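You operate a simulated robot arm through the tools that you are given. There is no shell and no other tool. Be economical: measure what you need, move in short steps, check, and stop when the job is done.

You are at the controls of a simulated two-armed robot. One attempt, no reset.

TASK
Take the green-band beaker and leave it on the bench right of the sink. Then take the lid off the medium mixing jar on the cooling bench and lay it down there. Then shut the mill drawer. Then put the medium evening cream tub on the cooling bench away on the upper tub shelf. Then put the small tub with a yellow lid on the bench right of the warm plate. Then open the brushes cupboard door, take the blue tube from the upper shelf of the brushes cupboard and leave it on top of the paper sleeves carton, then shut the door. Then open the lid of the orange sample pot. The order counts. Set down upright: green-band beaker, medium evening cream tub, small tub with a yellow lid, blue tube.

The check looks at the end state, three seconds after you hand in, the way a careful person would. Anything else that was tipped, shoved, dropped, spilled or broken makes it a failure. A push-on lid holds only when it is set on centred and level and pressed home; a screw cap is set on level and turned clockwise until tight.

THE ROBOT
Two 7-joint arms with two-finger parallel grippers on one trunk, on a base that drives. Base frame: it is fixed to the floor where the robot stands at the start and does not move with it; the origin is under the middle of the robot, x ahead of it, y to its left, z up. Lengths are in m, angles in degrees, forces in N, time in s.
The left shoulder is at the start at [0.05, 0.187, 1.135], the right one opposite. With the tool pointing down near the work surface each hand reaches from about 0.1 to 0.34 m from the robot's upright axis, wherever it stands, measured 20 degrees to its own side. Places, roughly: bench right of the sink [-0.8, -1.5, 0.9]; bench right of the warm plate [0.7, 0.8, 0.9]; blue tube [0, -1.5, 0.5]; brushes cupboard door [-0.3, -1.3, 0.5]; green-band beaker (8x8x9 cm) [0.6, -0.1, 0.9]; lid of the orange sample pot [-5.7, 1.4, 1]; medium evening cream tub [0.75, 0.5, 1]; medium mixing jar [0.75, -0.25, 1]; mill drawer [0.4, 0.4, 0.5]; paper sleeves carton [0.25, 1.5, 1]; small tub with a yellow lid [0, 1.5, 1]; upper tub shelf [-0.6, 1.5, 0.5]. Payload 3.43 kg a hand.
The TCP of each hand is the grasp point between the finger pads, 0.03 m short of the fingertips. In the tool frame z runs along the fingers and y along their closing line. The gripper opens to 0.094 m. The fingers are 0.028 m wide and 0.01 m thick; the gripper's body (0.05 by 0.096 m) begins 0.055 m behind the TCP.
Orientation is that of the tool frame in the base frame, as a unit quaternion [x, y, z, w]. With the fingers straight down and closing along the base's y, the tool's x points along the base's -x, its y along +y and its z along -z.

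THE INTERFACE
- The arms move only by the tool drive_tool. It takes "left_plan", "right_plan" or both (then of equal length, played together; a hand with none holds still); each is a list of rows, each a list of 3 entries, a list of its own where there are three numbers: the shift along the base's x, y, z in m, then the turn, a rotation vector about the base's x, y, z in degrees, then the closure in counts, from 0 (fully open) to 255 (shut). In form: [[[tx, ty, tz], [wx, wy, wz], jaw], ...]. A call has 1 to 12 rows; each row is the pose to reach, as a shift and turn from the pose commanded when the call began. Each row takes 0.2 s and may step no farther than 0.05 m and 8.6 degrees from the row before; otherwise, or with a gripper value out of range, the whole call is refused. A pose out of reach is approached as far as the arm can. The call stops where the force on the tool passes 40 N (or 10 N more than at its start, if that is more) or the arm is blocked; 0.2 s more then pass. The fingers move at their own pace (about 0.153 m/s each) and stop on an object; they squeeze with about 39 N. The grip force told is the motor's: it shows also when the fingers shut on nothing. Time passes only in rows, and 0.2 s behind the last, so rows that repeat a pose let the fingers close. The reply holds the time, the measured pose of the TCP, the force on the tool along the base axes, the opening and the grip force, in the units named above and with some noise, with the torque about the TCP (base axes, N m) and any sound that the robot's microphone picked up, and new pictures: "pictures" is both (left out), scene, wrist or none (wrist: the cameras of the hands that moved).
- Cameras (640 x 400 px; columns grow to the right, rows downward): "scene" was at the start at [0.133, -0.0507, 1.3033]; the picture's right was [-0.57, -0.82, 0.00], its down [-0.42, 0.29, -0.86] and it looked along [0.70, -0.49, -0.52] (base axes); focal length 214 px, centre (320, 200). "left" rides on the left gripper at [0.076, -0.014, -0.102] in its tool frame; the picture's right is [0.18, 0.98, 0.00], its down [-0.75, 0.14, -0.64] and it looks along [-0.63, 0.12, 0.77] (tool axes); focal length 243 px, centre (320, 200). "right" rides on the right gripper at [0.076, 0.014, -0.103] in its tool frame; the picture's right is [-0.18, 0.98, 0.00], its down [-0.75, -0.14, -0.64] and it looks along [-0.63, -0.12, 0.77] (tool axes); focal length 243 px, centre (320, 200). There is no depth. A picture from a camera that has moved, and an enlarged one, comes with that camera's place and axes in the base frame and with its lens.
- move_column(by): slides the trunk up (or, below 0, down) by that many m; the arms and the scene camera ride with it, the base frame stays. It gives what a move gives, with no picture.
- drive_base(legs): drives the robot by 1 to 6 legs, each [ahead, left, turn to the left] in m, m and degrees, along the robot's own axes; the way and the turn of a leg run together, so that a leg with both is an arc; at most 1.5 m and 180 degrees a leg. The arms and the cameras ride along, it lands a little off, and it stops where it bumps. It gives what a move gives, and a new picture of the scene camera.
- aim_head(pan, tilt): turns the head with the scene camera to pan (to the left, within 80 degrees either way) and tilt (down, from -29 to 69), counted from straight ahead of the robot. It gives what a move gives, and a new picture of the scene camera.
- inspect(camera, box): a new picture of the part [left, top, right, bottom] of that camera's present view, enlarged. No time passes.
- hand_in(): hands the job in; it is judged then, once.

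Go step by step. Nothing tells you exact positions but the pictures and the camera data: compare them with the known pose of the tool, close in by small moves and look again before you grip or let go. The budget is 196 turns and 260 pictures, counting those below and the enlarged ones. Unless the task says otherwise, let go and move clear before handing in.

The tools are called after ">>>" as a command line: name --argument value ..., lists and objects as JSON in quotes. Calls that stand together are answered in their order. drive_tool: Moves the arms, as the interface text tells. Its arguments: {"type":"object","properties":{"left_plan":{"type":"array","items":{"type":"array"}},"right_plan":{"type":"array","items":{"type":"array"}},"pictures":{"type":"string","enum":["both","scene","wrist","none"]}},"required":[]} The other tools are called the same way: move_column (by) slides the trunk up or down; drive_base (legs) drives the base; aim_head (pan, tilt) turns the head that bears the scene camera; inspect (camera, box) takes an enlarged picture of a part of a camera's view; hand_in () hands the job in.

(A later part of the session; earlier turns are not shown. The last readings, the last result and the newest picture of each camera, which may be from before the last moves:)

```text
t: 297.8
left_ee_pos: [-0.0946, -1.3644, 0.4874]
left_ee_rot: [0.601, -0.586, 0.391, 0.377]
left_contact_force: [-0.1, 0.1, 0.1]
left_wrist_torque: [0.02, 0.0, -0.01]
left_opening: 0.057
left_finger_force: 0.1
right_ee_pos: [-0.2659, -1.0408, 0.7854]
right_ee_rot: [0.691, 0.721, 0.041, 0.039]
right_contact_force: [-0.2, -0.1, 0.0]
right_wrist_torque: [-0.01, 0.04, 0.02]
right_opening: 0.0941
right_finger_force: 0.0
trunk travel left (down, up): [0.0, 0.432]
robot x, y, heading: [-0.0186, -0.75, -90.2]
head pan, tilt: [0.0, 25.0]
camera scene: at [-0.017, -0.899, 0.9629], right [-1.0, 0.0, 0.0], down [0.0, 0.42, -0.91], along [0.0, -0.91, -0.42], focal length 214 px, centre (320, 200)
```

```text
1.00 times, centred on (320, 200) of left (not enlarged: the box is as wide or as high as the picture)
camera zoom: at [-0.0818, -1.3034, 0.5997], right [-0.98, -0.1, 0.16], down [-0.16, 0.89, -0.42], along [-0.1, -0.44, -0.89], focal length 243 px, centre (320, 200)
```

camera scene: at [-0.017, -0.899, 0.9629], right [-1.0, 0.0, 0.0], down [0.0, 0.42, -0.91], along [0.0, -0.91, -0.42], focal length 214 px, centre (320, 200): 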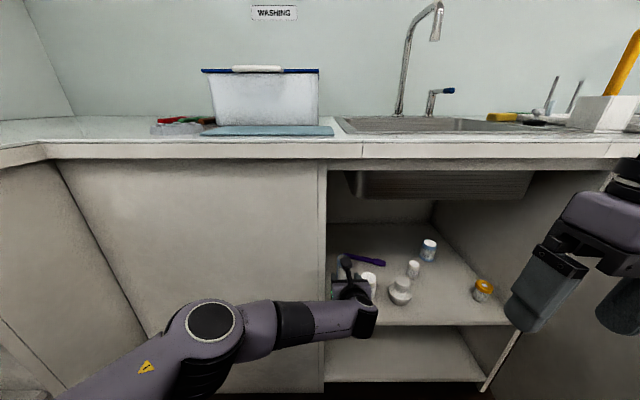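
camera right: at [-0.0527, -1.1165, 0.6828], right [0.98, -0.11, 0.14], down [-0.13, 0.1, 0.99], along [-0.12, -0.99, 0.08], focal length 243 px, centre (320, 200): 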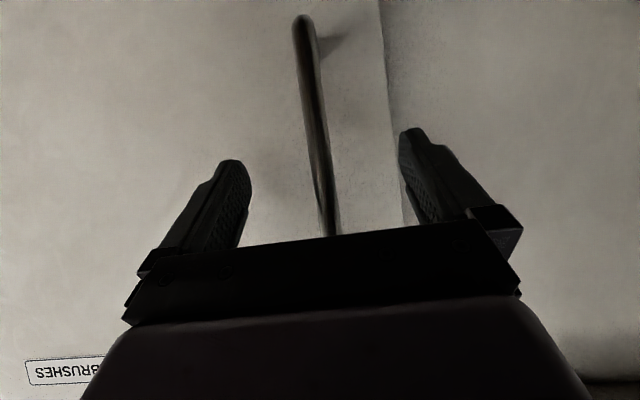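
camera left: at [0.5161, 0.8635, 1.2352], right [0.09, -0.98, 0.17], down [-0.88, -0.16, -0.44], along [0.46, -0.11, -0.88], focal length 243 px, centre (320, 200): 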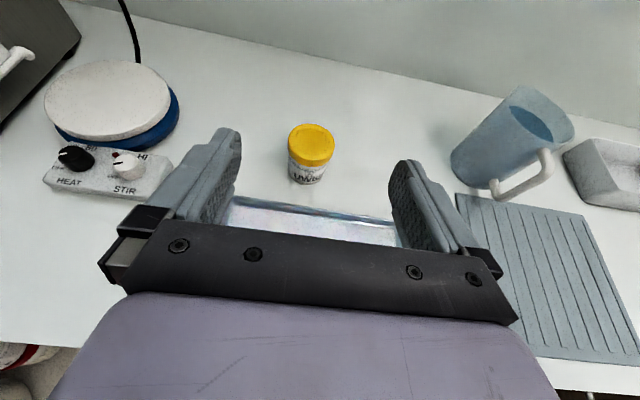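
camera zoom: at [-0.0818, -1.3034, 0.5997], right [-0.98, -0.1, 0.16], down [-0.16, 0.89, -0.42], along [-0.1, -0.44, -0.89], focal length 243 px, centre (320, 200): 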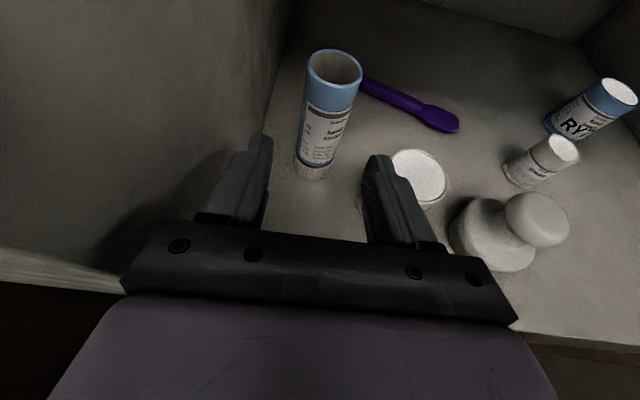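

Tube at [-0.094,-1.437]. Narrow the fingers slightly and go the last 6 cm.

>>> drive_tool --left_plan '[[[0.001, 0, 0], [0, 0, 0], 112], [[0.001, 0, 0], [0, 0, 0], 112]]' --pictures "none"

>>> drive_base --legs '[[0.06, 0, 0]]'

>>> inspect --camera "left" --box '[160, 0, 480, 200]'

```text
t: 298.4
left_ee_pos: [-0.0929, -1.3653, 0.487]
left_ee_rot: [0.601, -0.586, 0.391, 0.377]
left_contact_force: [-0.2, -0.4, -0.9]
left_wrist_torque: [0.0, 0.0, 0.01]
left_opening: 0.0528
left_finger_force: 0.0
right_ee_pos: [-0.2654, -1.041, 0.7869]
right_ee_rot: [0.691, 0.72, 0.041, 0.04]
right_contact_force: [0.6, 0.4, -0.2]
right_wrist_torque: [0.01, -0.02, -0.01]
right_opening: 0.0941
right_finger_force: 0.0
trunk travel left (down, up): [0.0, 0.432]
robot x, y, heading: [-0.0161, -0.7545, -90.2]
head pan, tilt: [0.0, 25.0]
```

```text
t: 299.4
left_ee_pos: [-0.0926, -1.425, 0.488]
left_ee_rot: [0.601, -0.586, 0.391, 0.377]
left_contact_force: [-0.8, -0.3, 0.2]
left_wrist_torque: [0.0, 0.01, -0.03]
left_opening: 0.053
left_finger_force: 0.1
right_ee_pos: [-0.2671, -1.0997, 0.7861]
right_ee_rot: [0.691, 0.721, 0.041, 0.039]
right_contact_force: [0.3, 1.1, -1.1]
right_wrist_torque: [-0.01, 0.02, 0.03]
right_opening: 0.0941
right_finger_force: 0.0
trunk travel left (down, up): [0.0, 0.432]
robot x, y, heading: [-0.0163, -0.8114, -90.3]
head pan, tilt: [0.0, 25.0]
camera scene: at [-0.0173, -0.9589, 0.9629], right [-1.0, 0.0, 0.0], down [0.0, 0.42, -0.91], along [0.0, -0.91, -0.42], focal length 214 px, centre (320, 200)
```

scene: 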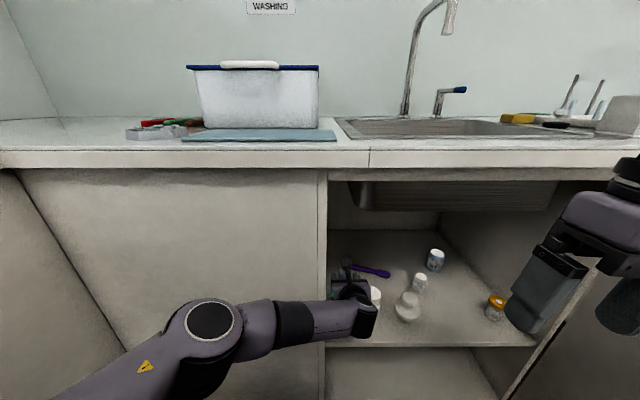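

```text
2.00 times, centred on (320, 100) of left
camera zoom: at [-0.081, -1.3634, 0.5997], right [-0.98, -0.1, 0.16], down [-0.16, 0.89, -0.42], along [-0.1, -0.44, -0.89], focal length 485 px, centre (320, 400)
```

zoom: 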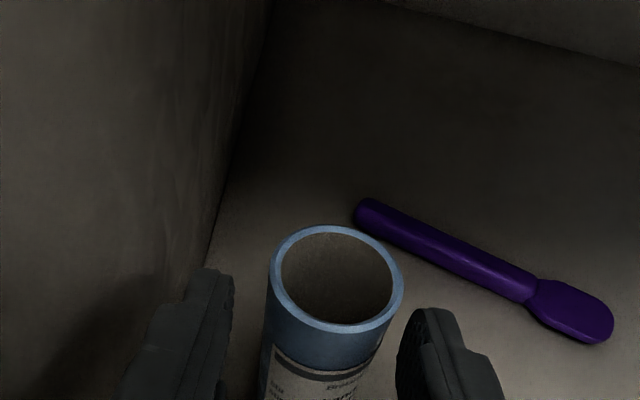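

Tube is between the fingers. Close and lift.

>>> drive_tool --left_plan '[[[0, -0.006, 0], [0, 0, 0], 112], [[0, -0.006, 0], [0, 0, 0], 140], [[0, -0.006, 0], [0, 0, 0], 170], [[0, -0.006, 0], [0, 0, 0], 190]]' --pictures "none"

>>> drive_tool --left_plan '[[[0, 0, 0.015], [0, 0, 0], 190], [[0, 0, 0.035], [0, 0, 0], 190]]' --pictures "wrist"

```text
t: 300.4
left_ee_pos: [-0.0931, -1.4312, 0.4878]
left_ee_rot: [0.602, -0.586, 0.391, 0.376]
left_contact_force: [-0.3, 1.2, 0.0]
left_wrist_torque: [-0.01, 0.01, 0.04]
left_opening: 0.0366
left_finger_force: 38.8
right_ee_pos: [-0.2667, -1.1, 0.7858]
right_ee_rot: [0.691, 0.721, 0.041, 0.039]
right_contact_force: [-0.5, 0.0, -0.1]
right_wrist_torque: [-0.01, 0.0, -0.01]
right_opening: 0.094
right_finger_force: 0.0
trunk travel left (down, up): [0.0, 0.432]
robot x, y, heading: [-0.0137, -0.8085, -90.1]
head pan, tilt: [0.0, 25.0]
```

```text
t: 300.9
left_ee_pos: [-0.0924, -1.431, 0.5224]
left_ee_rot: [0.601, -0.585, 0.392, 0.377]
left_contact_force: [-0.4, 0.4, -0.7]
left_wrist_torque: [0.02, 0.0, -0.01]
left_opening: 0.0364
left_finger_force: 39.0
right_ee_pos: [-0.2665, -1.1016, 0.7873]
right_ee_rot: [0.691, 0.721, 0.041, 0.039]
right_contact_force: [-0.3, -0.3, 0.4]
right_wrist_torque: [0.05, -0.01, 0.03]
right_opening: 0.094
right_finger_force: 0.1
trunk travel left (down, up): [0.0, 0.432]
robot x, y, heading: [-0.0192, -0.8082, -90.2]
head pan, tilt: [0.0, 25.0]
camera left: at [-0.0805, -1.3695, 0.6348], right [-0.98, -0.1, 0.16], down [-0.16, 0.89, -0.42], along [-0.1, -0.44, -0.89], focal length 243 px, centre (320, 200)
```

left: 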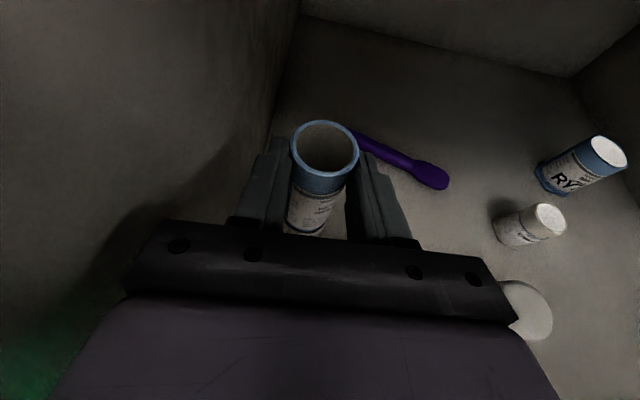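

Tube held. Back out, raise the trunk, and turn around toward the carton.

>>> drive_base --legs '[[-0.75, 0, 0]]'

>>> move_column --by 0.41

>>> drive_base --legs '[[0, -0.4, 0], [0.15, 0, 90], [0, 0, 90], [0.45, 0, 0]]'

```text
t: 305.0
left_ee_pos: [-0.0912, -0.6799, 0.5237]
left_ee_rot: [0.602, -0.585, 0.391, 0.376]
left_contact_force: [0.2, 0.7, -0.6]
left_wrist_torque: [0.01, -0.01, -0.02]
left_opening: 0.0368
left_finger_force: 39.2
right_ee_pos: [-0.2635, -0.3485, 0.7867]
right_ee_rot: [0.69, 0.721, 0.041, 0.039]
right_contact_force: [0.9, -0.4, -0.2]
right_wrist_torque: [0.0, 0.03, -0.01]
right_opening: 0.0941
right_finger_force: 0.1
trunk travel left (down, up): [0.0, 0.432]
robot x, y, heading: [-0.0164, -0.0578, -90.3]
head pan, tilt: [0.0, 25.0]
camera scene: at [-0.0152, -0.2066, 0.9629], right [-1.0, 0.0, 0.0], down [0.0, 0.42, -0.91], along [0.0, -0.91, -0.42], focal length 214 px, centre (320, 200)
```

scene: 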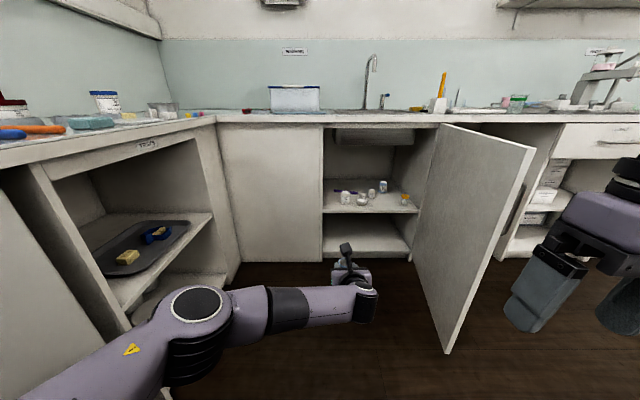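

```text
refused: 0.41 is not a number from -0.4 to 0.4
```

```text
t: 319.0
left_ee_pos: [-0.2354, 0.9256, 0.524]
left_ee_rot: [0.587, 0.6, 0.378, -0.39]
left_contact_force: [0.4, 0.2, -0.8]
left_wrist_torque: [0.01, 0.03, 0.01]
left_opening: 0.0366
left_finger_force: 38.9
right_ee_pos: [-0.0645, 0.5931, 0.7871]
right_ee_rot: [0.719, -0.693, -0.039, 0.04]
right_contact_force: [-0.3, 0.3, -0.7]
right_wrist_torque: [0.02, 0.02, 0.01]
right_opening: 0.0938
right_finger_force: 0.0
trunk travel left (down, up): [0.0, 0.432]
robot x, y, heading: [-0.3133, 0.3026, 89.3]
head pan, tilt: [0.0, 25.0]
camera scene: at [-0.3135, 0.4542, 0.9629], right [1.0, -0.01, 0.0], down [0.0, -0.42, -0.91], along [0.01, 0.91, -0.42], focal length 214 px, centre (320, 200)
```

scene: 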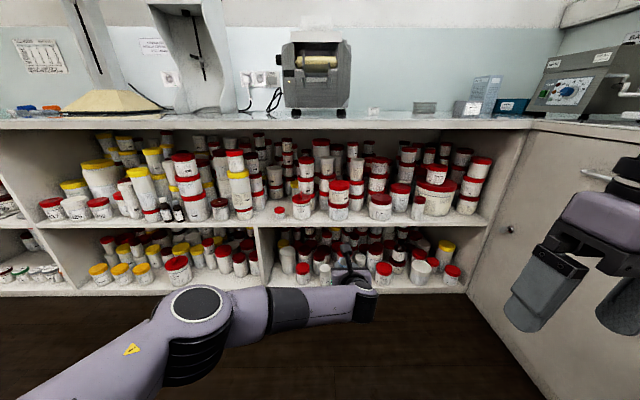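

The turn went clear. Now raise the trunk, raise the left hand, and move to the carton.

>>> move_column --by 0.34

>>> drive_tool --left_plan '[[[0, -0.02, 0.045], [0, 0, 0], 190], [[0, -0.04, 0.09], [0, 0, 0], 190], [[0, -0.06, 0.13], [0, 0, 0], 190], [[0, -0.08, 0.17], [0, 0, 0], 190], [[0, -0.1, 0.21], [0, 0, 0], 190], [[0, -0.12, 0.25], [0, 0, 0], 190], [[0, -0.13, 0.29], [0, 0, 0], 190]]' --pictures "none"

>>> drive_base --legs '[[0, -0.46, 0.7], [0.35, 0, 0]]'

>>> aim_head --pan -15 --tilt 30

```text
t: 322.4
left_ee_pos: [-0.2369, 0.9256, 0.8629]
left_ee_rot: [0.588, 0.599, 0.378, -0.39]
left_contact_force: [0.0, 0.5, 1.0]
left_wrist_torque: [0.02, -0.03, 0.0]
left_opening: 0.0368
left_finger_force: 39.2
right_ee_pos: [-0.0639, 0.5932, 1.127]
right_ee_rot: [0.719, -0.693, -0.039, 0.04]
right_contact_force: [-0.5, 0.8, 0.0]
right_wrist_torque: [0.01, 0.0, 0.0]
right_opening: 0.0939
right_finger_force: 0.0
trunk travel left (down, up): [-0.34, 0.092]
robot x, y, heading: [-0.3158, 0.3026, 89.3]
head pan, tilt: [0.0, 25.0]
```

```text
t: 324.0
left_ee_pos: [-0.2377, 0.794, 1.1539]
left_ee_rot: [0.588, 0.599, 0.378, -0.39]
left_contact_force: [0.3, 0.6, -0.7]
left_wrist_torque: [-0.03, -0.02, -0.02]
left_opening: 0.0365
left_finger_force: 38.8
right_ee_pos: [-0.0647, 0.5932, 1.1266]
right_ee_rot: [0.719, -0.693, -0.039, 0.041]
right_contact_force: [-0.2, -0.3, 0.8]
right_wrist_torque: [0.01, -0.02, -0.01]
right_opening: 0.0942
right_finger_force: 0.0
trunk travel left (down, up): [-0.34, 0.092]
robot x, y, heading: [-0.3176, 0.3026, 89.5]
head pan, tilt: [0.0, 25.0]
```

```text
t: 330.4
left_ee_pos: [0.2089, 1.144, 1.1553]
left_ee_rot: [0.584, 0.603, 0.375, -0.393]
left_contact_force: [0.5, 0.1, -0.3]
left_wrist_torque: [-0.05, 0.0, 0.02]
left_opening: 0.0368
left_finger_force: 39.4
right_ee_pos: [0.3845, 0.9449, 1.1273]
right_ee_rot: [0.723, -0.689, -0.04, 0.042]
right_contact_force: [-0.8, 0.1, 0.6]
right_wrist_torque: [0.0, -0.02, 0.0]
right_opening: 0.0941
right_finger_force: 0.2
trunk travel left (down, up): [-0.34, 0.092]
robot x, y, heading: [0.1375, 0.6534, 90.2]
head pan, tilt: [0.0, 25.0]
camera scene: at [0.1371, 0.8031, 1.3028], right [1.0, 0.0, 0.0], down [0.0, -0.42, -0.91], along [0.0, 0.91, -0.42], focal length 214 px, centre (320, 200)
```

scene: 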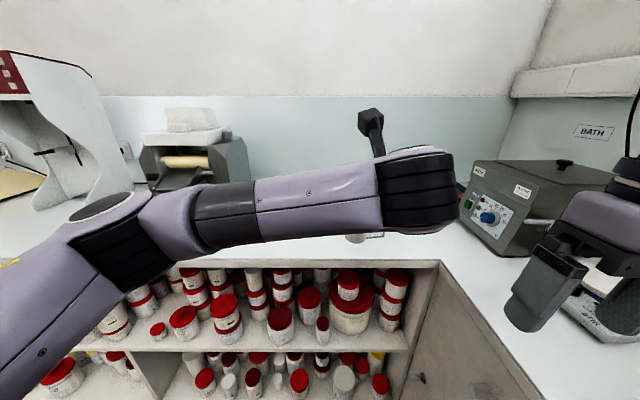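

```text
t: 331.1
left_ee_pos: [0.2088, 1.1451, 1.1535]
left_ee_rot: [0.584, 0.604, 0.375, -0.393]
left_contact_force: [1.0, -1.0, 0.0]
left_wrist_torque: [-0.01, 0.0, 0.0]
left_opening: 0.0368
left_finger_force: 38.8
right_ee_pos: [0.3844, 0.9454, 1.1264]
right_ee_rot: [0.723, -0.688, -0.04, 0.041]
right_contact_force: [-0.5, 0.2, 1.2]
right_wrist_torque: [-0.01, 0.01, 0.01]
right_opening: 0.0941
right_finger_force: 0.1
trunk travel left (down, up): [-0.34, 0.092]
robot x, y, heading: [0.1384, 0.6524, 90.3]
head pan, tilt: [-15.0, 30.0]
camera scene: at [0.1605, 0.798, 1.2949], right [0.97, -0.25, 0.0], down [-0.13, -0.48, -0.87], along [0.22, 0.84, -0.5], focal length 214 px, centre (320, 200)
```

scene: 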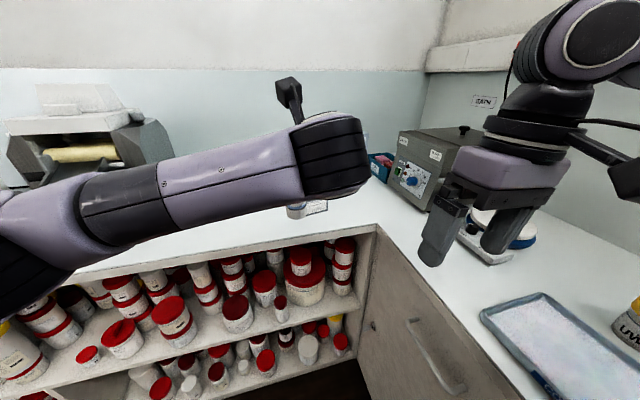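

>>> inspect --camera "left" --box '[0, 0, 640, 400]'

```text
1.00 times, centred on (320, 200) of left (not enlarged: the box is as wide or as high as the picture)
camera zoom: at [0.1976, 1.0806, 1.2662], right [0.98, 0.11, 0.16], down [0.17, -0.89, -0.42], along [0.1, 0.44, -0.89], focal length 243 px, centre (320, 200)
```

zoom: 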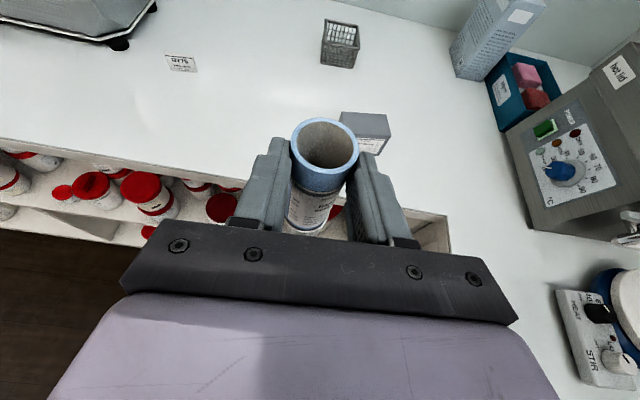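

Carton top centre ≈[0.296,1.400], top z≈0.955, 8×5 cm. Bring the tube nearer.

>>> drive_base --legs '[[0.19, -0.03, 0]]'

>>> drive_tool --left_plan '[[[0.02, 0.01, 0], [0, 0, 0], 190], [[0.04, 0.02, 0], [0, 0, 0], 190], [[0.055, 0.035, -0.01], [0, 0, 0], 190]]' --pictures "both"

```text
t: 332.7
left_ee_pos: [0.2219, 1.3389, 1.1548]
left_ee_rot: [0.584, 0.604, 0.375, -0.392]
left_contact_force: [-0.3, 0.2, 0.5]
left_wrist_torque: [0.0, -0.01, 0.01]
left_opening: 0.0371
left_finger_force: 39.9
right_ee_pos: [0.3977, 1.1405, 1.1267]
right_ee_rot: [0.723, -0.689, -0.039, 0.042]
right_contact_force: [0.3, 0.5, 0.1]
right_wrist_torque: [-0.04, -0.01, 0.02]
right_opening: 0.094
right_finger_force: 0.1
trunk travel left (down, up): [-0.34, 0.092]
robot x, y, heading: [0.149, 0.8501, 90.5]
head pan, tilt: [-15.0, 30.0]
camera scene: at [0.1732, 0.9931, 1.2948], right [0.97, -0.26, 0.0], down [-0.13, -0.48, -0.87], along [0.22, 0.84, -0.5], focal length 214 px, centre (320, 200)
```

scene: 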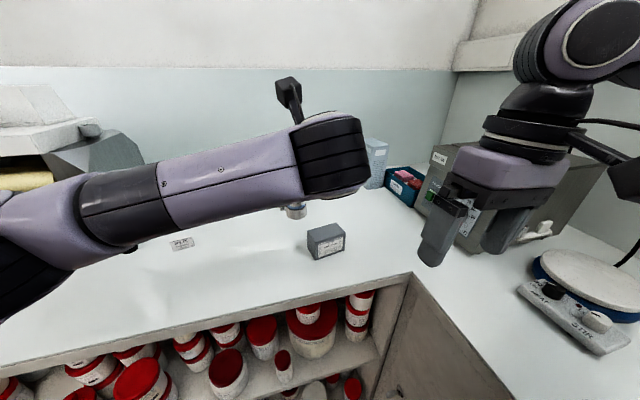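

```text
t: 333.5
left_ee_pos: [0.2744, 1.3728, 1.1446]
left_ee_rot: [0.584, 0.603, 0.376, -0.393]
left_contact_force: [0.5, 0.0, -0.3]
left_wrist_torque: [-0.01, 0.01, 0.0]
left_opening: 0.0366
left_finger_force: 38.6
right_ee_pos: [0.396, 1.1396, 1.1264]
right_ee_rot: [0.723, -0.689, -0.039, 0.041]
right_contact_force: [0.4, -0.4, -0.2]
right_wrist_torque: [-0.01, -0.04, 0.02]
right_opening: 0.0937
right_finger_force: 0.0
trunk travel left (down, up): [-0.34, 0.092]
robot x, y, heading: [0.1472, 0.8474, 89.9]
head pan, tilt: [-15.0, 30.0]
camera scene: at [0.1733, 0.9927, 1.2949], right [0.97, -0.26, 0.0], down [-0.13, -0.48, -0.87], along [0.22, 0.84, -0.5], focal length 214 px, centre (320, 200)
camera left: at [0.2639, 1.3095, 1.2559], right [0.98, 0.11, 0.16], down [0.17, -0.89, -0.42], along [0.1, 0.44, -0.89], focal length 243 px, centre (320, 200)
```

scene: 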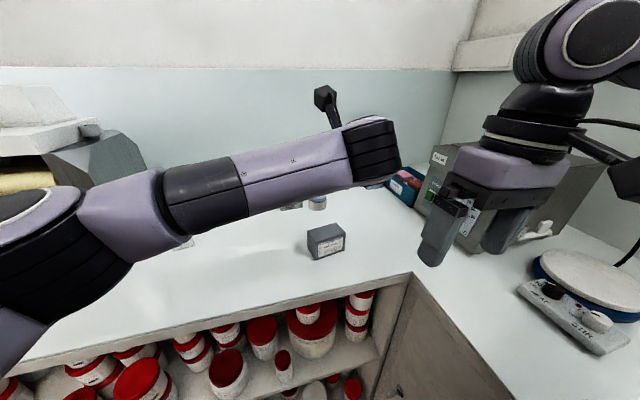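
left: 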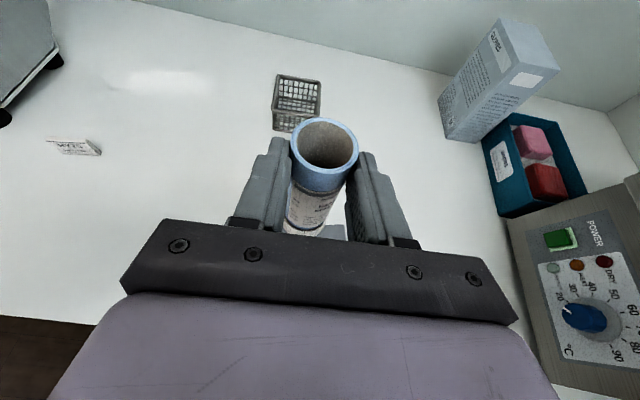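

>>> inspect --camera "scene" --box '[270, 160, 400, 270]'

```text
3.64 times, centred on (335, 215) of scene
camera zoom: at [0.1733, 0.9927, 1.2949], right [0.97, -0.26, 0.0], down [-0.13, -0.48, -0.87], along [0.22, 0.84, -0.5], focal length 780 px, centre (266, 146)
```

zoom: 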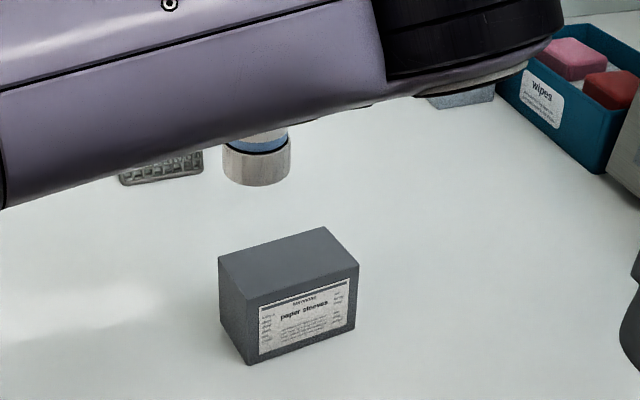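

"paper sleeves" confirmed; top centre [0.296,1.4035], z≈0.955; tube base is ~10.5 cm below the TCP. Align and lower close.

>>> drive_tool --left_plan '[[[0.012, 0.006, 0], [0, 0, 0], 190], [[0.024, 0.012, -0.01], [0, 0, 0], 190], [[0.024, 0.012, -0.035], [0, 0, 0], 190], [[0.024, 0.012, -0.06], [0, 0, 0], 190], [[0.024, 0.012, -0.07], [0, 0, 0], 190]]' --pictures "none"

>>> inspect --camera "scene" --box '[270, 160, 400, 270]'

>>> inspect --camera "left" --box '[160, 80, 480, 300]'

```text
t: 334.7
left_ee_pos: [0.2984, 1.3883, 1.0748]
left_ee_rot: [0.584, 0.604, 0.375, -0.393]
left_contact_force: [-0.2, 0.0, 0.3]
left_wrist_torque: [0.0, 0.01, 0.01]
left_opening: 0.0367
left_finger_force: 38.8
right_ee_pos: [0.3967, 1.1398, 1.1268]
right_ee_rot: [0.723, -0.688, -0.038, 0.04]
right_contact_force: [-1.0, -1.5, -0.2]
right_wrist_torque: [0.01, -0.01, -0.01]
right_opening: 0.0938
right_finger_force: 0.1
trunk travel left (down, up): [-0.34, 0.092]
robot x, y, heading: [0.15, 0.8432, 90.0]
head pan, tilt: [-15.0, 30.0]
```

```text
3.64 times, centred on (335, 215) of scene
camera zoom: at [0.1731, 0.9926, 1.2949], right [0.97, -0.26, 0.0], down [-0.13, -0.48, -0.87], along [0.22, 0.84, -0.5], focal length 780 px, centre (266, 146)
```

zoom: 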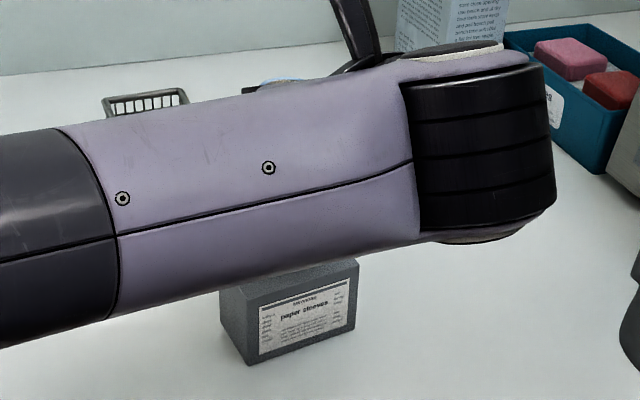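

```text
1.82 times, centred on (320, 190) of left
camera zoom: at [0.2871, 1.3238, 1.1862], right [0.98, 0.11, 0.16], down [0.17, -0.89, -0.42], along [0.1, 0.44, -0.89], focal length 441 px, centre (320, 218)
```

zoom: 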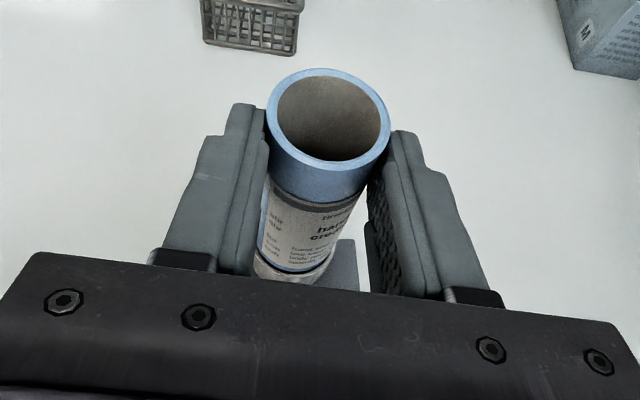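

The tube base is centred over the carton. Lower to contact.

>>> drive_tool --left_plan '[[[-0.001, 0, -0.006], [0, 0, 0], 190], [[-0.001, 0, -0.01], [0, 0, 0], 190], [[-0.001, 0, -0.013], [0, 0, 0], 190]]' --pictures "none"

>>> drive_tool --left_plan '[[[0, 0, -0.0015], [0, 0, 0], 190], [[0, 0, -0.003], [0, 0, 0], 190]]' --pictures "none"

```text
t: 335.5
left_ee_pos: [0.2992, 1.3842, 1.0668]
left_ee_rot: [0.581, 0.602, 0.38, -0.396]
left_contact_force: [-0.9, 0.7, 24.5]
left_wrist_torque: [0.46, 0.05, 0.03]
left_opening: 0.0367
left_finger_force: 39.1
right_ee_pos: [0.3961, 1.137, 1.1279]
right_ee_rot: [0.723, -0.688, -0.039, 0.04]
right_contact_force: [0.2, -0.2, -0.8]
right_wrist_torque: [-0.01, -0.01, 0.01]
right_opening: 0.0944
right_finger_force: 0.1
trunk travel left (down, up): [-0.34, 0.092]
robot x, y, heading: [0.1527, 0.8476, 90.3]
head pan, tilt: [-15.0, 30.0]
```

```text
t: 336.1
left_ee_pos: [0.2978, 1.3853, 1.0651]
left_ee_rot: [0.58, 0.601, 0.381, -0.396]
left_contact_force: [-0.4, -0.4, 27.0]
left_wrist_torque: [0.45, 0.08, 0.06]
left_opening: 0.0366
left_finger_force: 39.0
right_ee_pos: [0.396, 1.1385, 1.1288]
right_ee_rot: [0.723, -0.689, -0.04, 0.04]
right_contact_force: [-0.1, 0.2, -0.4]
right_wrist_torque: [0.01, 0.0, -0.01]
right_opening: 0.0942
right_finger_force: 0.1
trunk travel left (down, up): [-0.34, 0.092]
robot x, y, heading: [0.1504, 0.8455, 90.5]
head pan, tilt: [-15.0, 30.0]
```

Contact at 1.067. Ease up until lightly loaded, then open.

>>> drive_tool --left_plan '[[[0, 0, 0.004], [0, 0, 0], 190], [[0, 0, 0.006], [0, 0, 0], 190]]' --pictures "none"

>>> inspect --camera "left" --box '[160, 80, 480, 300]'

```text
t: 336.7
left_ee_pos: [0.2981, 1.386, 1.0646]
left_ee_rot: [0.583, 0.602, 0.376, -0.394]
left_contact_force: [2.3, 2.8, 16.9]
left_wrist_torque: [0.76, -0.35, -0.07]
left_opening: 0.0368
left_finger_force: 39.0
right_ee_pos: [0.3974, 1.1388, 1.1267]
right_ee_rot: [0.723, -0.688, -0.04, 0.041]
right_contact_force: [-0.2, 0.5, 0.4]
right_wrist_torque: [-0.01, 0.05, -0.01]
right_opening: 0.0941
right_finger_force: 0.1
trunk travel left (down, up): [-0.34, 0.092]
robot x, y, heading: [0.1497, 0.8458, 90.3]
head pan, tilt: [-15.0, 30.0]
```

```text
1.82 times, centred on (320, 190) of left
camera zoom: at [0.2874, 1.3217, 1.1765], right [0.98, 0.11, 0.16], down [0.17, -0.89, -0.43], along [0.1, 0.45, -0.89], focal length 441 px, centre (320, 218)
```

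zoom: 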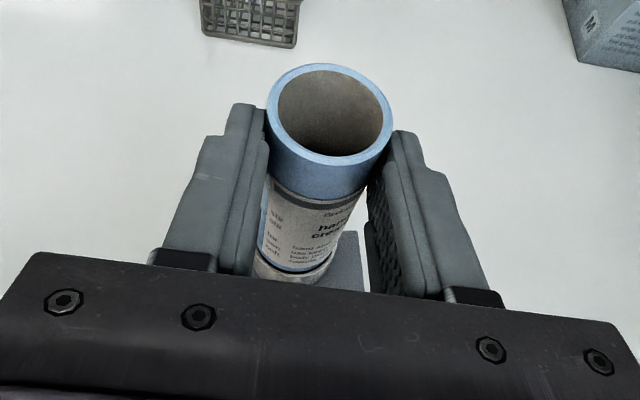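

>>> drive_tool --left_plan '[[[0, 0, 0.002], [0, 0, 0], 190], [[0, 0, 0.003], [0, 0, 0], 190]]' --pictures "none"

```text
t: 337.3
left_ee_pos: [0.2984, 1.3855, 1.0654]
left_ee_rot: [0.585, 0.604, 0.374, -0.392]
left_contact_force: [-0.1, 0.3, 1.5]
left_wrist_torque: [-0.01, -0.01, -0.01]
left_opening: 0.0363
left_finger_force: 38.7
right_ee_pos: [0.3967, 1.139, 1.1272]
right_ee_rot: [0.723, -0.689, -0.04, 0.041]
right_contact_force: [0.6, -0.4, -0.5]
right_wrist_torque: [-0.02, 0.0, -0.03]
right_opening: 0.094
right_finger_force: 0.0
trunk travel left (down, up): [-0.34, 0.092]
robot x, y, heading: [0.1489, 0.8443, 90.5]
head pan, tilt: [-15.0, 30.0]
```

Lightly loaded and level. Open and retreat straight back.

>>> drive_tool --left_plan '[[[0, 0, -0.001], [0, 0, 0], 190], [[0, 0, -0.001], [0, 0, 0], 145], [[0, 0, -0.001], [0, 0, 0], 120], [[0, 0, -0.001], [0, 0, 0], 90], [[0, 0, -0.001], [0, 0, 0], 90], [[0, -0.015, -0.001], [0, 0, 0], 90], [[0, -0.035, 0], [0, 0, 0], 90], [[0, -0.06, 0.005], [0, 0, 0], 90], [[0, -0.09, 0.02], [0, 0, 0], 90], [[0, -0.12, 0.05], [0, 0, 0], 90]]' --pictures "wrist"

```text
t: 339.5
left_ee_pos: [0.2922, 1.2747, 1.1135]
left_ee_rot: [0.579, 0.612, 0.368, -0.394]
left_contact_force: [0.3, -0.3, 0.6]
left_wrist_torque: [-0.01, 0.0, 0.02]
left_opening: 0.061
left_finger_force: 0.1
right_ee_pos: [0.3962, 1.1397, 1.1275]
right_ee_rot: [0.723, -0.689, -0.039, 0.041]
right_contact_force: [0.7, 0.6, -0.2]
right_wrist_torque: [0.01, -0.01, 0.0]
right_opening: 0.094
right_finger_force: 0.0
trunk travel left (down, up): [-0.34, 0.092]
robot x, y, heading: [0.1527, 0.8451, 89.9]
head pan, tilt: [-15.0, 30.0]
camera left: at [0.2816, 1.2123, 1.2256], right [0.98, 0.13, 0.16], down [0.19, -0.89, -0.42], along [0.09, 0.44, -0.89], focal length 243 px, centre (320, 200)
```

left: 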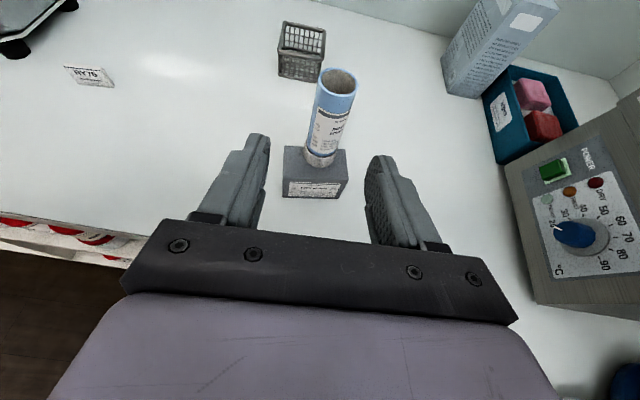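

The blue tube stands on the paper-sleeves carton. Next, shut the cupboard door: back off, move left side, and re-pose the arms for pushing with the right fist.

>>> drive_base --legs '[[-0.6, 0, 0], [0, 1.1, 0]]'

>>> drive_tool --right_plan '[[[0.0, 0.02, -0.01], [7.5, 0, 0], 255], [[0.0, 0.04, -0.02], [15, 0, 0], 255], [[-0.02, 0.07, -0.03], [22.5, 0, 0], 255], [[-0.04, 0.1, -0.04], [30, 0, 0], 255], [[-0.06, 0.13, -0.06], [37.5, 0, 0], 255], [[-0.08, 0.16, -0.08], [45, 0, 0], 255], [[-0.1, 0.19, -0.1], [52, 0, 0], 255], [[-0.1, 0.2, -0.12], [57, 0, 0], 255]]' --left_plan '[[[-0.04, 0, 0.02], [0, 0, 0], 90], [[-0.08, 0, 0.04], [0, 0, 0], 90], [[-0.12, 0, 0.06], [0, 0, 0], 90], [[-0.16, 0, 0.08], [0, 0, 0], 90], [[-0.2, 0, 0.1], [0, 0, 0], 90], [[-0.24, 0, 0.12], [0, 0, 0], 90], [[-0.26, 0, 0.14], [0, 0, 0], 90], [[-0.26, 0, 0.16], [0, 0, 0], 90]]' --pictures "none"

>>> move_column --by -0.31

```text
t: 352.5
left_ee_pos: [-0.8105, 0.6955, 1.1187]
left_ee_rot: [0.584, 0.603, 0.378, -0.39]
left_contact_force: [1.2, 0.8, 0.3]
left_wrist_torque: [0.0, -0.02, -0.01]
left_opening: 0.0608
left_finger_force: 0.0
right_ee_pos: [-0.7097, 0.5556, 1.1269]
right_ee_rot: [0.714, -0.698, -0.04, 0.04]
right_contact_force: [0.3, -0.1, 0.6]
right_wrist_torque: [0.01, -0.01, 0.02]
right_opening: 0.0942
right_finger_force: 0.1
trunk travel left (down, up): [-0.34, 0.092]
robot x, y, heading: [-0.9653, 0.2693, 88.8]
head pan, tilt: [-15.0, 30.0]
camera scene: at [-0.9369, 0.4143, 1.2949], right [0.96, -0.28, 0.0], down [-0.14, -0.48, -0.87], along [0.24, 0.83, -0.5], focal length 214 px, centre (320, 200)
```

scene: 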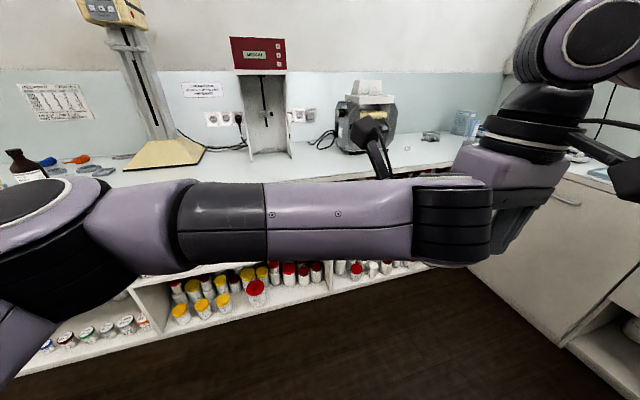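

```text
t: 354.3
left_ee_pos: [-1.0722, 0.6942, 1.28]
left_ee_rot: [0.585, 0.602, 0.378, -0.39]
left_contact_force: [-0.1, 0.8, 0.0]
left_wrist_torque: [0.01, -0.02, -0.01]
left_opening: 0.0607
left_finger_force: 0.1
right_ee_pos: [-0.8114, 0.7574, 1.0056]
right_ee_rot: [0.647, -0.594, -0.369, -0.304]
right_contact_force: [0.0, -1.0, -0.2]
right_wrist_torque: [0.01, -0.02, 0.02]
right_opening: 0.0
right_finger_force: 33.1
trunk travel left (down, up): [-0.34, 0.092]
robot x, y, heading: [-0.9645, 0.2683, 88.6]
head pan, tilt: [-15.0, 30.0]
```

```text
t: 357.4
left_ee_pos: [-1.0716, 0.6955, 0.9689]
left_ee_rot: [0.584, 0.603, 0.378, -0.39]
left_contact_force: [0.4, -1.3, -0.3]
left_wrist_torque: [0.0, 0.04, 0.03]
left_opening: 0.0611
left_finger_force: 0.0
right_ee_pos: [-0.8115, 0.7562, 0.6966]
right_ee_rot: [0.646, -0.595, -0.368, -0.306]
right_contact_force: [-0.1, -0.1, -0.1]
right_wrist_torque: [-0.02, 0.01, -0.02]
right_opening: 0.0
right_finger_force: 32.9
trunk travel left (down, up): [-0.03, 0.402]
robot x, y, heading: [-0.9622, 0.2701, 88.5]
head pan, tilt: [-15.0, 30.0]
```

Now turn to face the door diagonally.

>>> drive_base --legs '[[0, 0, -133.5], [0.4, -0.4, 0]]'

>>> aim_head --pan -10 --tilt 30

```text
t: 367.0
left_ee_pos: [-0.5753, -0.5196, 0.9686]
left_ee_rot: [0.785, -0.298, 0.508, 0.193]
left_contact_force: [0.2, 0.2, -0.7]
left_wrist_torque: [0.0, 0.0, 0.0]
left_opening: 0.0608
left_finger_force: 0.0
right_ee_pos: [-0.7095, -0.7518, 0.6954]
right_ee_rot: [0.289, 0.829, -0.133, 0.459]
right_contact_force: [-0.7, 0.1, 0.5]
right_wrist_torque: [0.01, 0.03, 0.01]
right_opening: 0.0
right_finger_force: 33.2
trunk travel left (down, up): [-0.03, 0.402]
robot x, y, heading: [-0.9592, -0.3046, -45.0]
head pan, tilt: [-15.0, 30.0]
camera scene: at [-0.8705, -0.4236, 0.9849], right [-0.86, -0.51, 0.0], down [-0.25, 0.43, -0.87], along [0.44, -0.75, -0.5], focal length 214 px, centre (320, 200)
```

scene: 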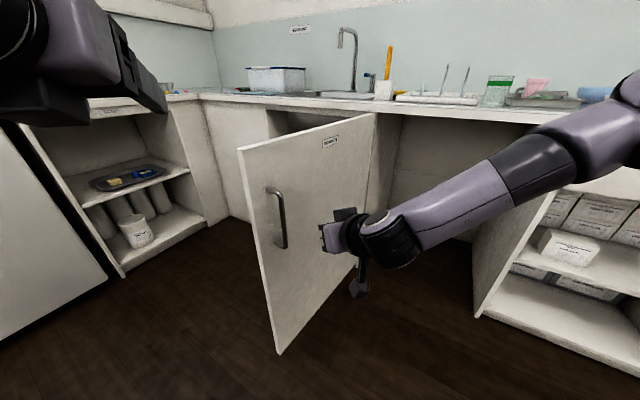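

```text
t: 367.7
left_ee_pos: [-0.5741, -0.5195, 0.9692]
left_ee_rot: [0.785, -0.298, 0.508, 0.193]
left_contact_force: [-0.5, -0.3, 0.6]
left_wrist_torque: [-0.03, 0.01, -0.02]
left_opening: 0.0609
left_finger_force: 0.0
right_ee_pos: [-0.7086, -0.7508, 0.6952]
right_ee_rot: [0.29, 0.829, -0.135, 0.459]
right_contact_force: [0.0, -0.2, 0.8]
right_wrist_torque: [0.02, 0.04, 0.0]
right_opening: 0.0
right_finger_force: 32.8
trunk travel left (down, up): [-0.03, 0.402]
robot x, y, heading: [-0.9557, -0.3045, -44.5]
head pan, tilt: [-10.0, 30.0]
camera scene: at [-0.8639, -0.4193, 0.9849], right [-0.82, -0.58, 0.0], down [-0.29, 0.41, -0.87], along [0.5, -0.71, -0.5], focal length 214 px, centre (320, 200)
```

scene: 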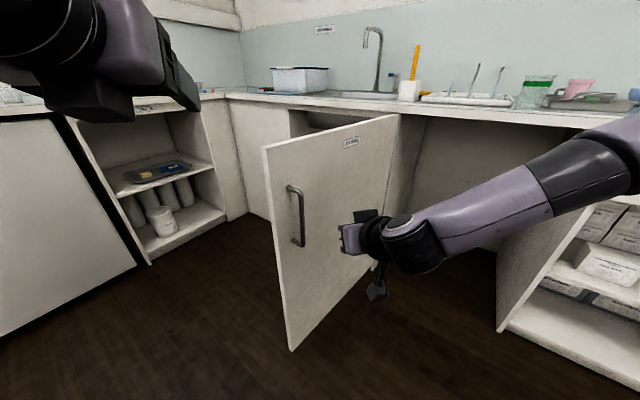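

Drive straight diagonally to push the door closed.

>>> drive_base --legs '[[0.45, 0, 0]]'

```text
t: 370.4
left_ee_pos: [-0.2538, -0.836, 0.9694]
left_ee_rot: [0.785, -0.297, 0.508, 0.192]
left_contact_force: [0.6, -0.1, 0.4]
left_wrist_torque: [0.01, 0.0, 0.01]
left_opening: 0.0609
left_finger_force: 0.1
right_ee_pos: [-0.3887, -1.0667, 0.6963]
right_ee_rot: [0.289, 0.83, -0.134, 0.458]
right_contact_force: [0.5, -0.4, 0.6]
right_wrist_torque: [-0.02, -0.02, 0.02]
right_opening: 0.0
right_finger_force: 32.9
trunk travel left (down, up): [-0.03, 0.402]
robot x, y, heading: [-0.6382, -0.623, -44.5]
head pan, tilt: [-10.0, 30.0]
camera scene: at [-0.5431, -0.7358, 0.9849], right [-0.82, -0.58, 0.0], down [-0.29, 0.41, -0.87], along [0.5, -0.71, -0.5], focal length 214 px, centre (320, 200)
```

scene: 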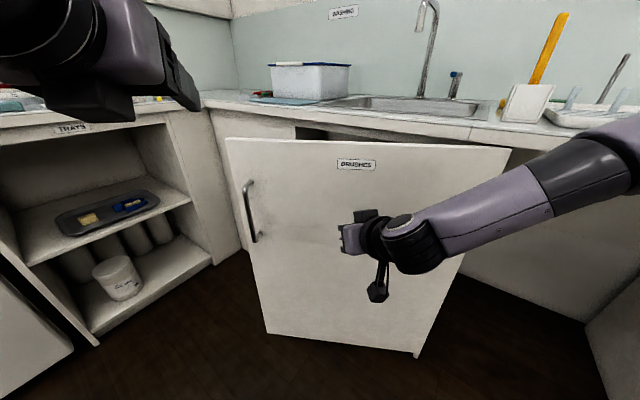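

>>> drive_base --legs '[[0.2, 0, 0]]'

>>> drive_tool --right_plan '[[[0, -0.01, 0], [0, 0, 0], 255], [[0, -0.02, 0], [0, 0, 0], 255], [[0, -0.03, 0], [0, 0, 0], 255], [[0, -0.04, 0], [0, 0, 0], 255], [[0, -0.05, 0], [0, 0, 0], 255], [[0, -0.06, 0], [0, 0, 0], 255]]' --pictures "scene"

```text
t: 372.0
left_ee_pos: [-0.113, -0.9755, 0.9695]
left_ee_rot: [0.785, -0.298, 0.508, 0.193]
left_contact_force: [1.0, 0.2, -0.8]
left_wrist_torque: [0.03, 0.02, -0.02]
left_opening: 0.0609
left_finger_force: 0.0
right_ee_pos: [-0.2476, -1.2063, 0.6966]
right_ee_rot: [0.29, 0.829, -0.135, 0.459]
right_contact_force: [0.3, -0.1, 0.4]
right_wrist_torque: [-0.02, -0.02, 0.01]
right_opening: 0.0
right_finger_force: 33.3
trunk travel left (down, up): [-0.03, 0.402]
robot x, y, heading: [-0.4949, -0.7613, -44.3]
head pan, tilt: [-10.0, 30.0]
camera scene: at [-0.402, -0.8752, 0.9849], right [-0.82, -0.58, 0.0], down [-0.29, 0.41, -0.87], along [0.5, -0.71, -0.5], focal length 214 px, centre (320, 200)
```

scene: 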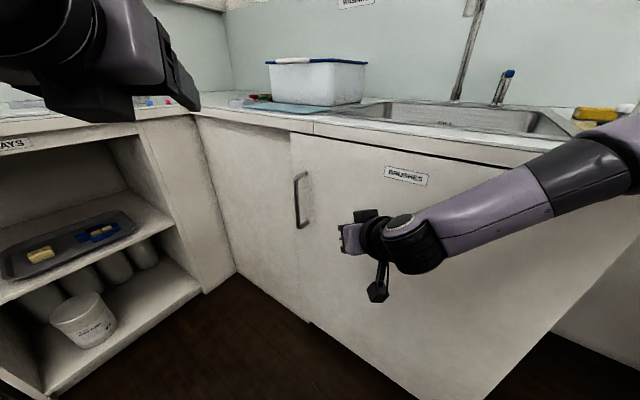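

```text
t: 373.4
left_ee_pos: [-0.1136, -0.9724, 0.9699]
left_ee_rot: [0.785, -0.297, 0.509, 0.193]
left_contact_force: [-0.2, 0.4, 0.2]
left_wrist_torque: [0.0, 0.02, 0.02]
left_opening: 0.0607
left_finger_force: 0.0
right_ee_pos: [-0.2466, -1.2607, 0.6968]
right_ee_rot: [0.285, 0.832, -0.13, 0.458]
right_contact_force: [-15.0, 28.3, 4.4]
right_wrist_torque: [0.05, -0.04, 0.16]
right_opening: 0.0
right_finger_force: 33.2
trunk travel left (down, up): [-0.03, 0.402]
robot x, y, heading: [-0.4965, -0.7602, -44.5]
head pan, tilt: [-10.0, 30.0]
camera scene: at [-0.403, -0.8732, 0.9854], right [-0.82, -0.58, 0.0], down [-0.29, 0.41, -0.87], along [0.5, -0.71, -0.5], focal length 214 px, centre (320, 200)
```

scene: 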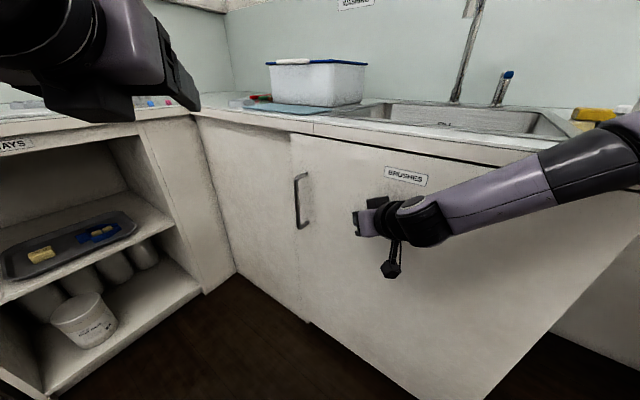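

>>> inspect --camera "scene" --box '[230, 110, 430, 330]'

>>> drive_base --legs '[[-0.5, 0, 0]]'

```text
1.82 times, centred on (330, 220) of scene
camera zoom: at [-0.403, -0.8732, 0.9854], right [-0.82, -0.58, 0.0], down [-0.29, 0.41, -0.87], along [0.5, -0.71, -0.5], focal length 390 px, centre (302, 164)
```

zoom: 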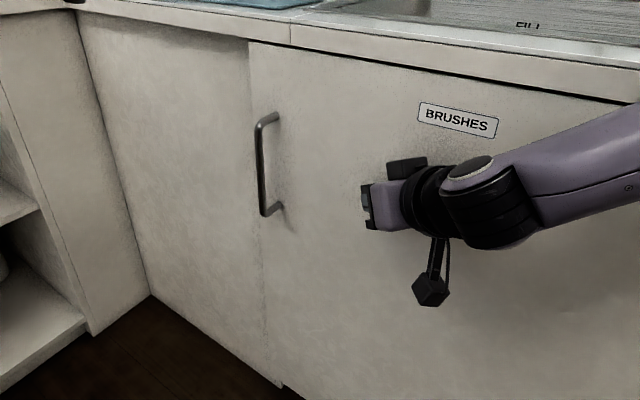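

```text
t: 376.3
left_ee_pos: [-0.4671, -0.6255, 0.9687]
left_ee_rot: [0.786, -0.296, 0.508, 0.191]
left_contact_force: [-0.4, 0.8, 0.2]
left_wrist_torque: [-0.03, 0.01, 0.05]
left_opening: 0.0609
left_finger_force: 0.0
right_ee_pos: [-0.6, -0.9182, 0.6962]
right_ee_rot: [0.288, 0.829, -0.134, 0.459]
right_contact_force: [-0.4, 0.1, 0.3]
right_wrist_torque: [-0.01, 0.04, -0.01]
right_opening: 0.0
right_finger_force: 33.0
trunk travel left (down, up): [-0.03, 0.402]
robot x, y, heading: [-0.851, -0.4125, -44.7]
head pan, tilt: [-10.0, 30.0]
camera scene: at [-0.7563, -0.5256, 0.9849], right [-0.81, -0.58, 0.0], down [-0.29, 0.41, -0.87], along [0.5, -0.7, -0.5], focal length 214 px, centre (320, 200)
```

scene: 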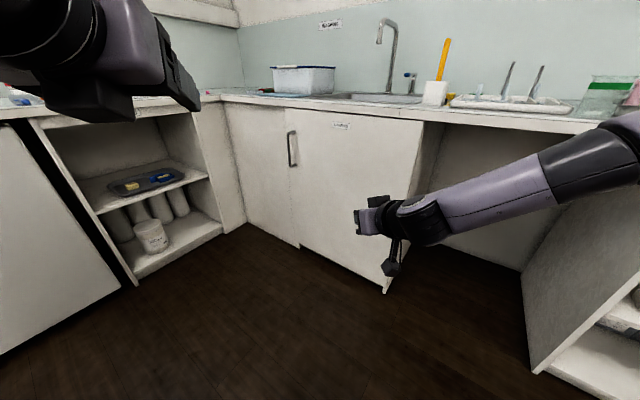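

Door is shut. Last job: the orange sample pot far at x≈-5.7. Raise the trunk, turn and look down the room.

>>> move_column --by 0.34

>>> drive_base --legs '[[-0.3, 0, 0], [0, 0, -135.3]]'

>>> aim_head --pan 0 --tilt 15

```text
t: 379.6
left_ee_pos: [-0.4658, -0.6251, 1.3085]
left_ee_rot: [0.785, -0.297, 0.508, 0.192]
left_contact_force: [0.2, 0.1, -0.4]
left_wrist_torque: [-0.03, -0.02, 0.01]
left_opening: 0.0608
left_finger_force: 0.1
right_ee_pos: [-0.6006, -0.9176, 1.0371]
right_ee_rot: [0.289, 0.83, -0.134, 0.459]
right_contact_force: [0.2, 0.5, 0.2]
right_wrist_torque: [0.01, -0.01, -0.02]
right_opening: 0.0
right_finger_force: 32.7
trunk travel left (down, up): [-0.37, 0.062]
robot x, y, heading: [-0.8492, -0.411, -44.4]
head pan, tilt: [-10.0, 30.0]
```

```text
t: 387.2
left_ee_pos: [-1.4813, -0.3359, 1.3086]
left_ee_rot: [-0.037, 0.839, -0.024, -0.543]
left_contact_force: [-0.1, -0.2, -0.7]
left_wrist_torque: [0.03, 0.01, -0.01]
left_opening: 0.0607
left_finger_force: 0.0
right_ee_pos: [-1.6007, -0.0373, 1.0372]
right_ee_rot: [0.876, 0.061, -0.475, 0.057]
right_contact_force: [-0.8, -0.1, -0.1]
right_wrist_torque: [0.0, 0.01, -0.01]
right_opening: 0.0004
right_finger_force: 32.9
trunk travel left (down, up): [-0.37, 0.062]
robot x, y, heading: [-1.0605, -0.2061, -178.0]
head pan, tilt: [-10.0, 30.0]
camera scene: at [-1.2088, -0.1933, 1.3249], right [0.14, 0.99, 0.0], down [0.5, -0.07, -0.87], along [-0.86, 0.12, -0.5], focal length 214 px, centre (320, 200)
```

scene: 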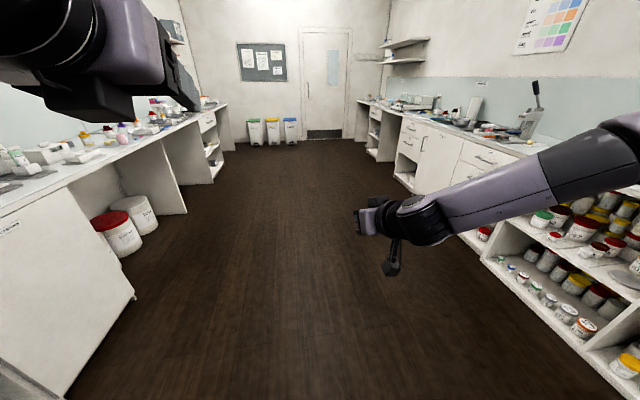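

```text
t: 387.9
left_ee_pos: [-1.4807, -0.3363, 1.3087]
left_ee_rot: [-0.038, 0.839, -0.025, -0.542]
left_contact_force: [-0.7, -0.5, 0.8]
left_wrist_torque: [-0.01, -0.03, 0.04]
left_opening: 0.0608
left_finger_force: 0.0
right_ee_pos: [-1.6009, -0.0361, 1.0364]
right_ee_rot: [0.876, 0.061, -0.474, 0.057]
right_contact_force: [-0.8, -0.9, -0.5]
right_wrist_torque: [0.0, -0.01, 0.01]
right_opening: 0.0
right_finger_force: 33.6
trunk travel left (down, up): [-0.37, 0.062]
robot x, y, heading: [-1.0621, -0.2049, -178.0]
head pan, tilt: [0.0, 15.0]
camera scene: at [-1.2126, -0.2091, 1.349], right [-0.03, 1.0, 0.0], down [0.26, 0.01, -0.97], along [-0.97, -0.03, -0.26], focal length 214 px, centre (320, 200)
```

scene: 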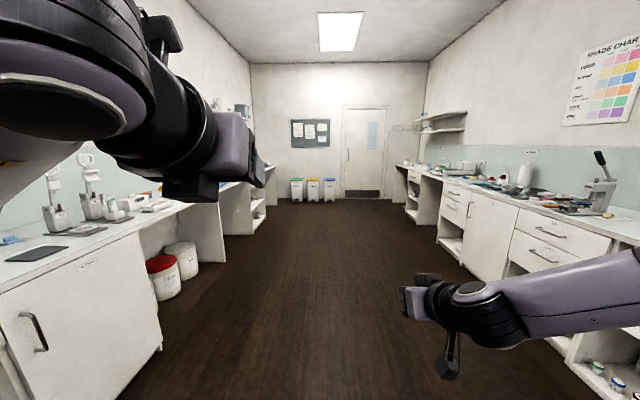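

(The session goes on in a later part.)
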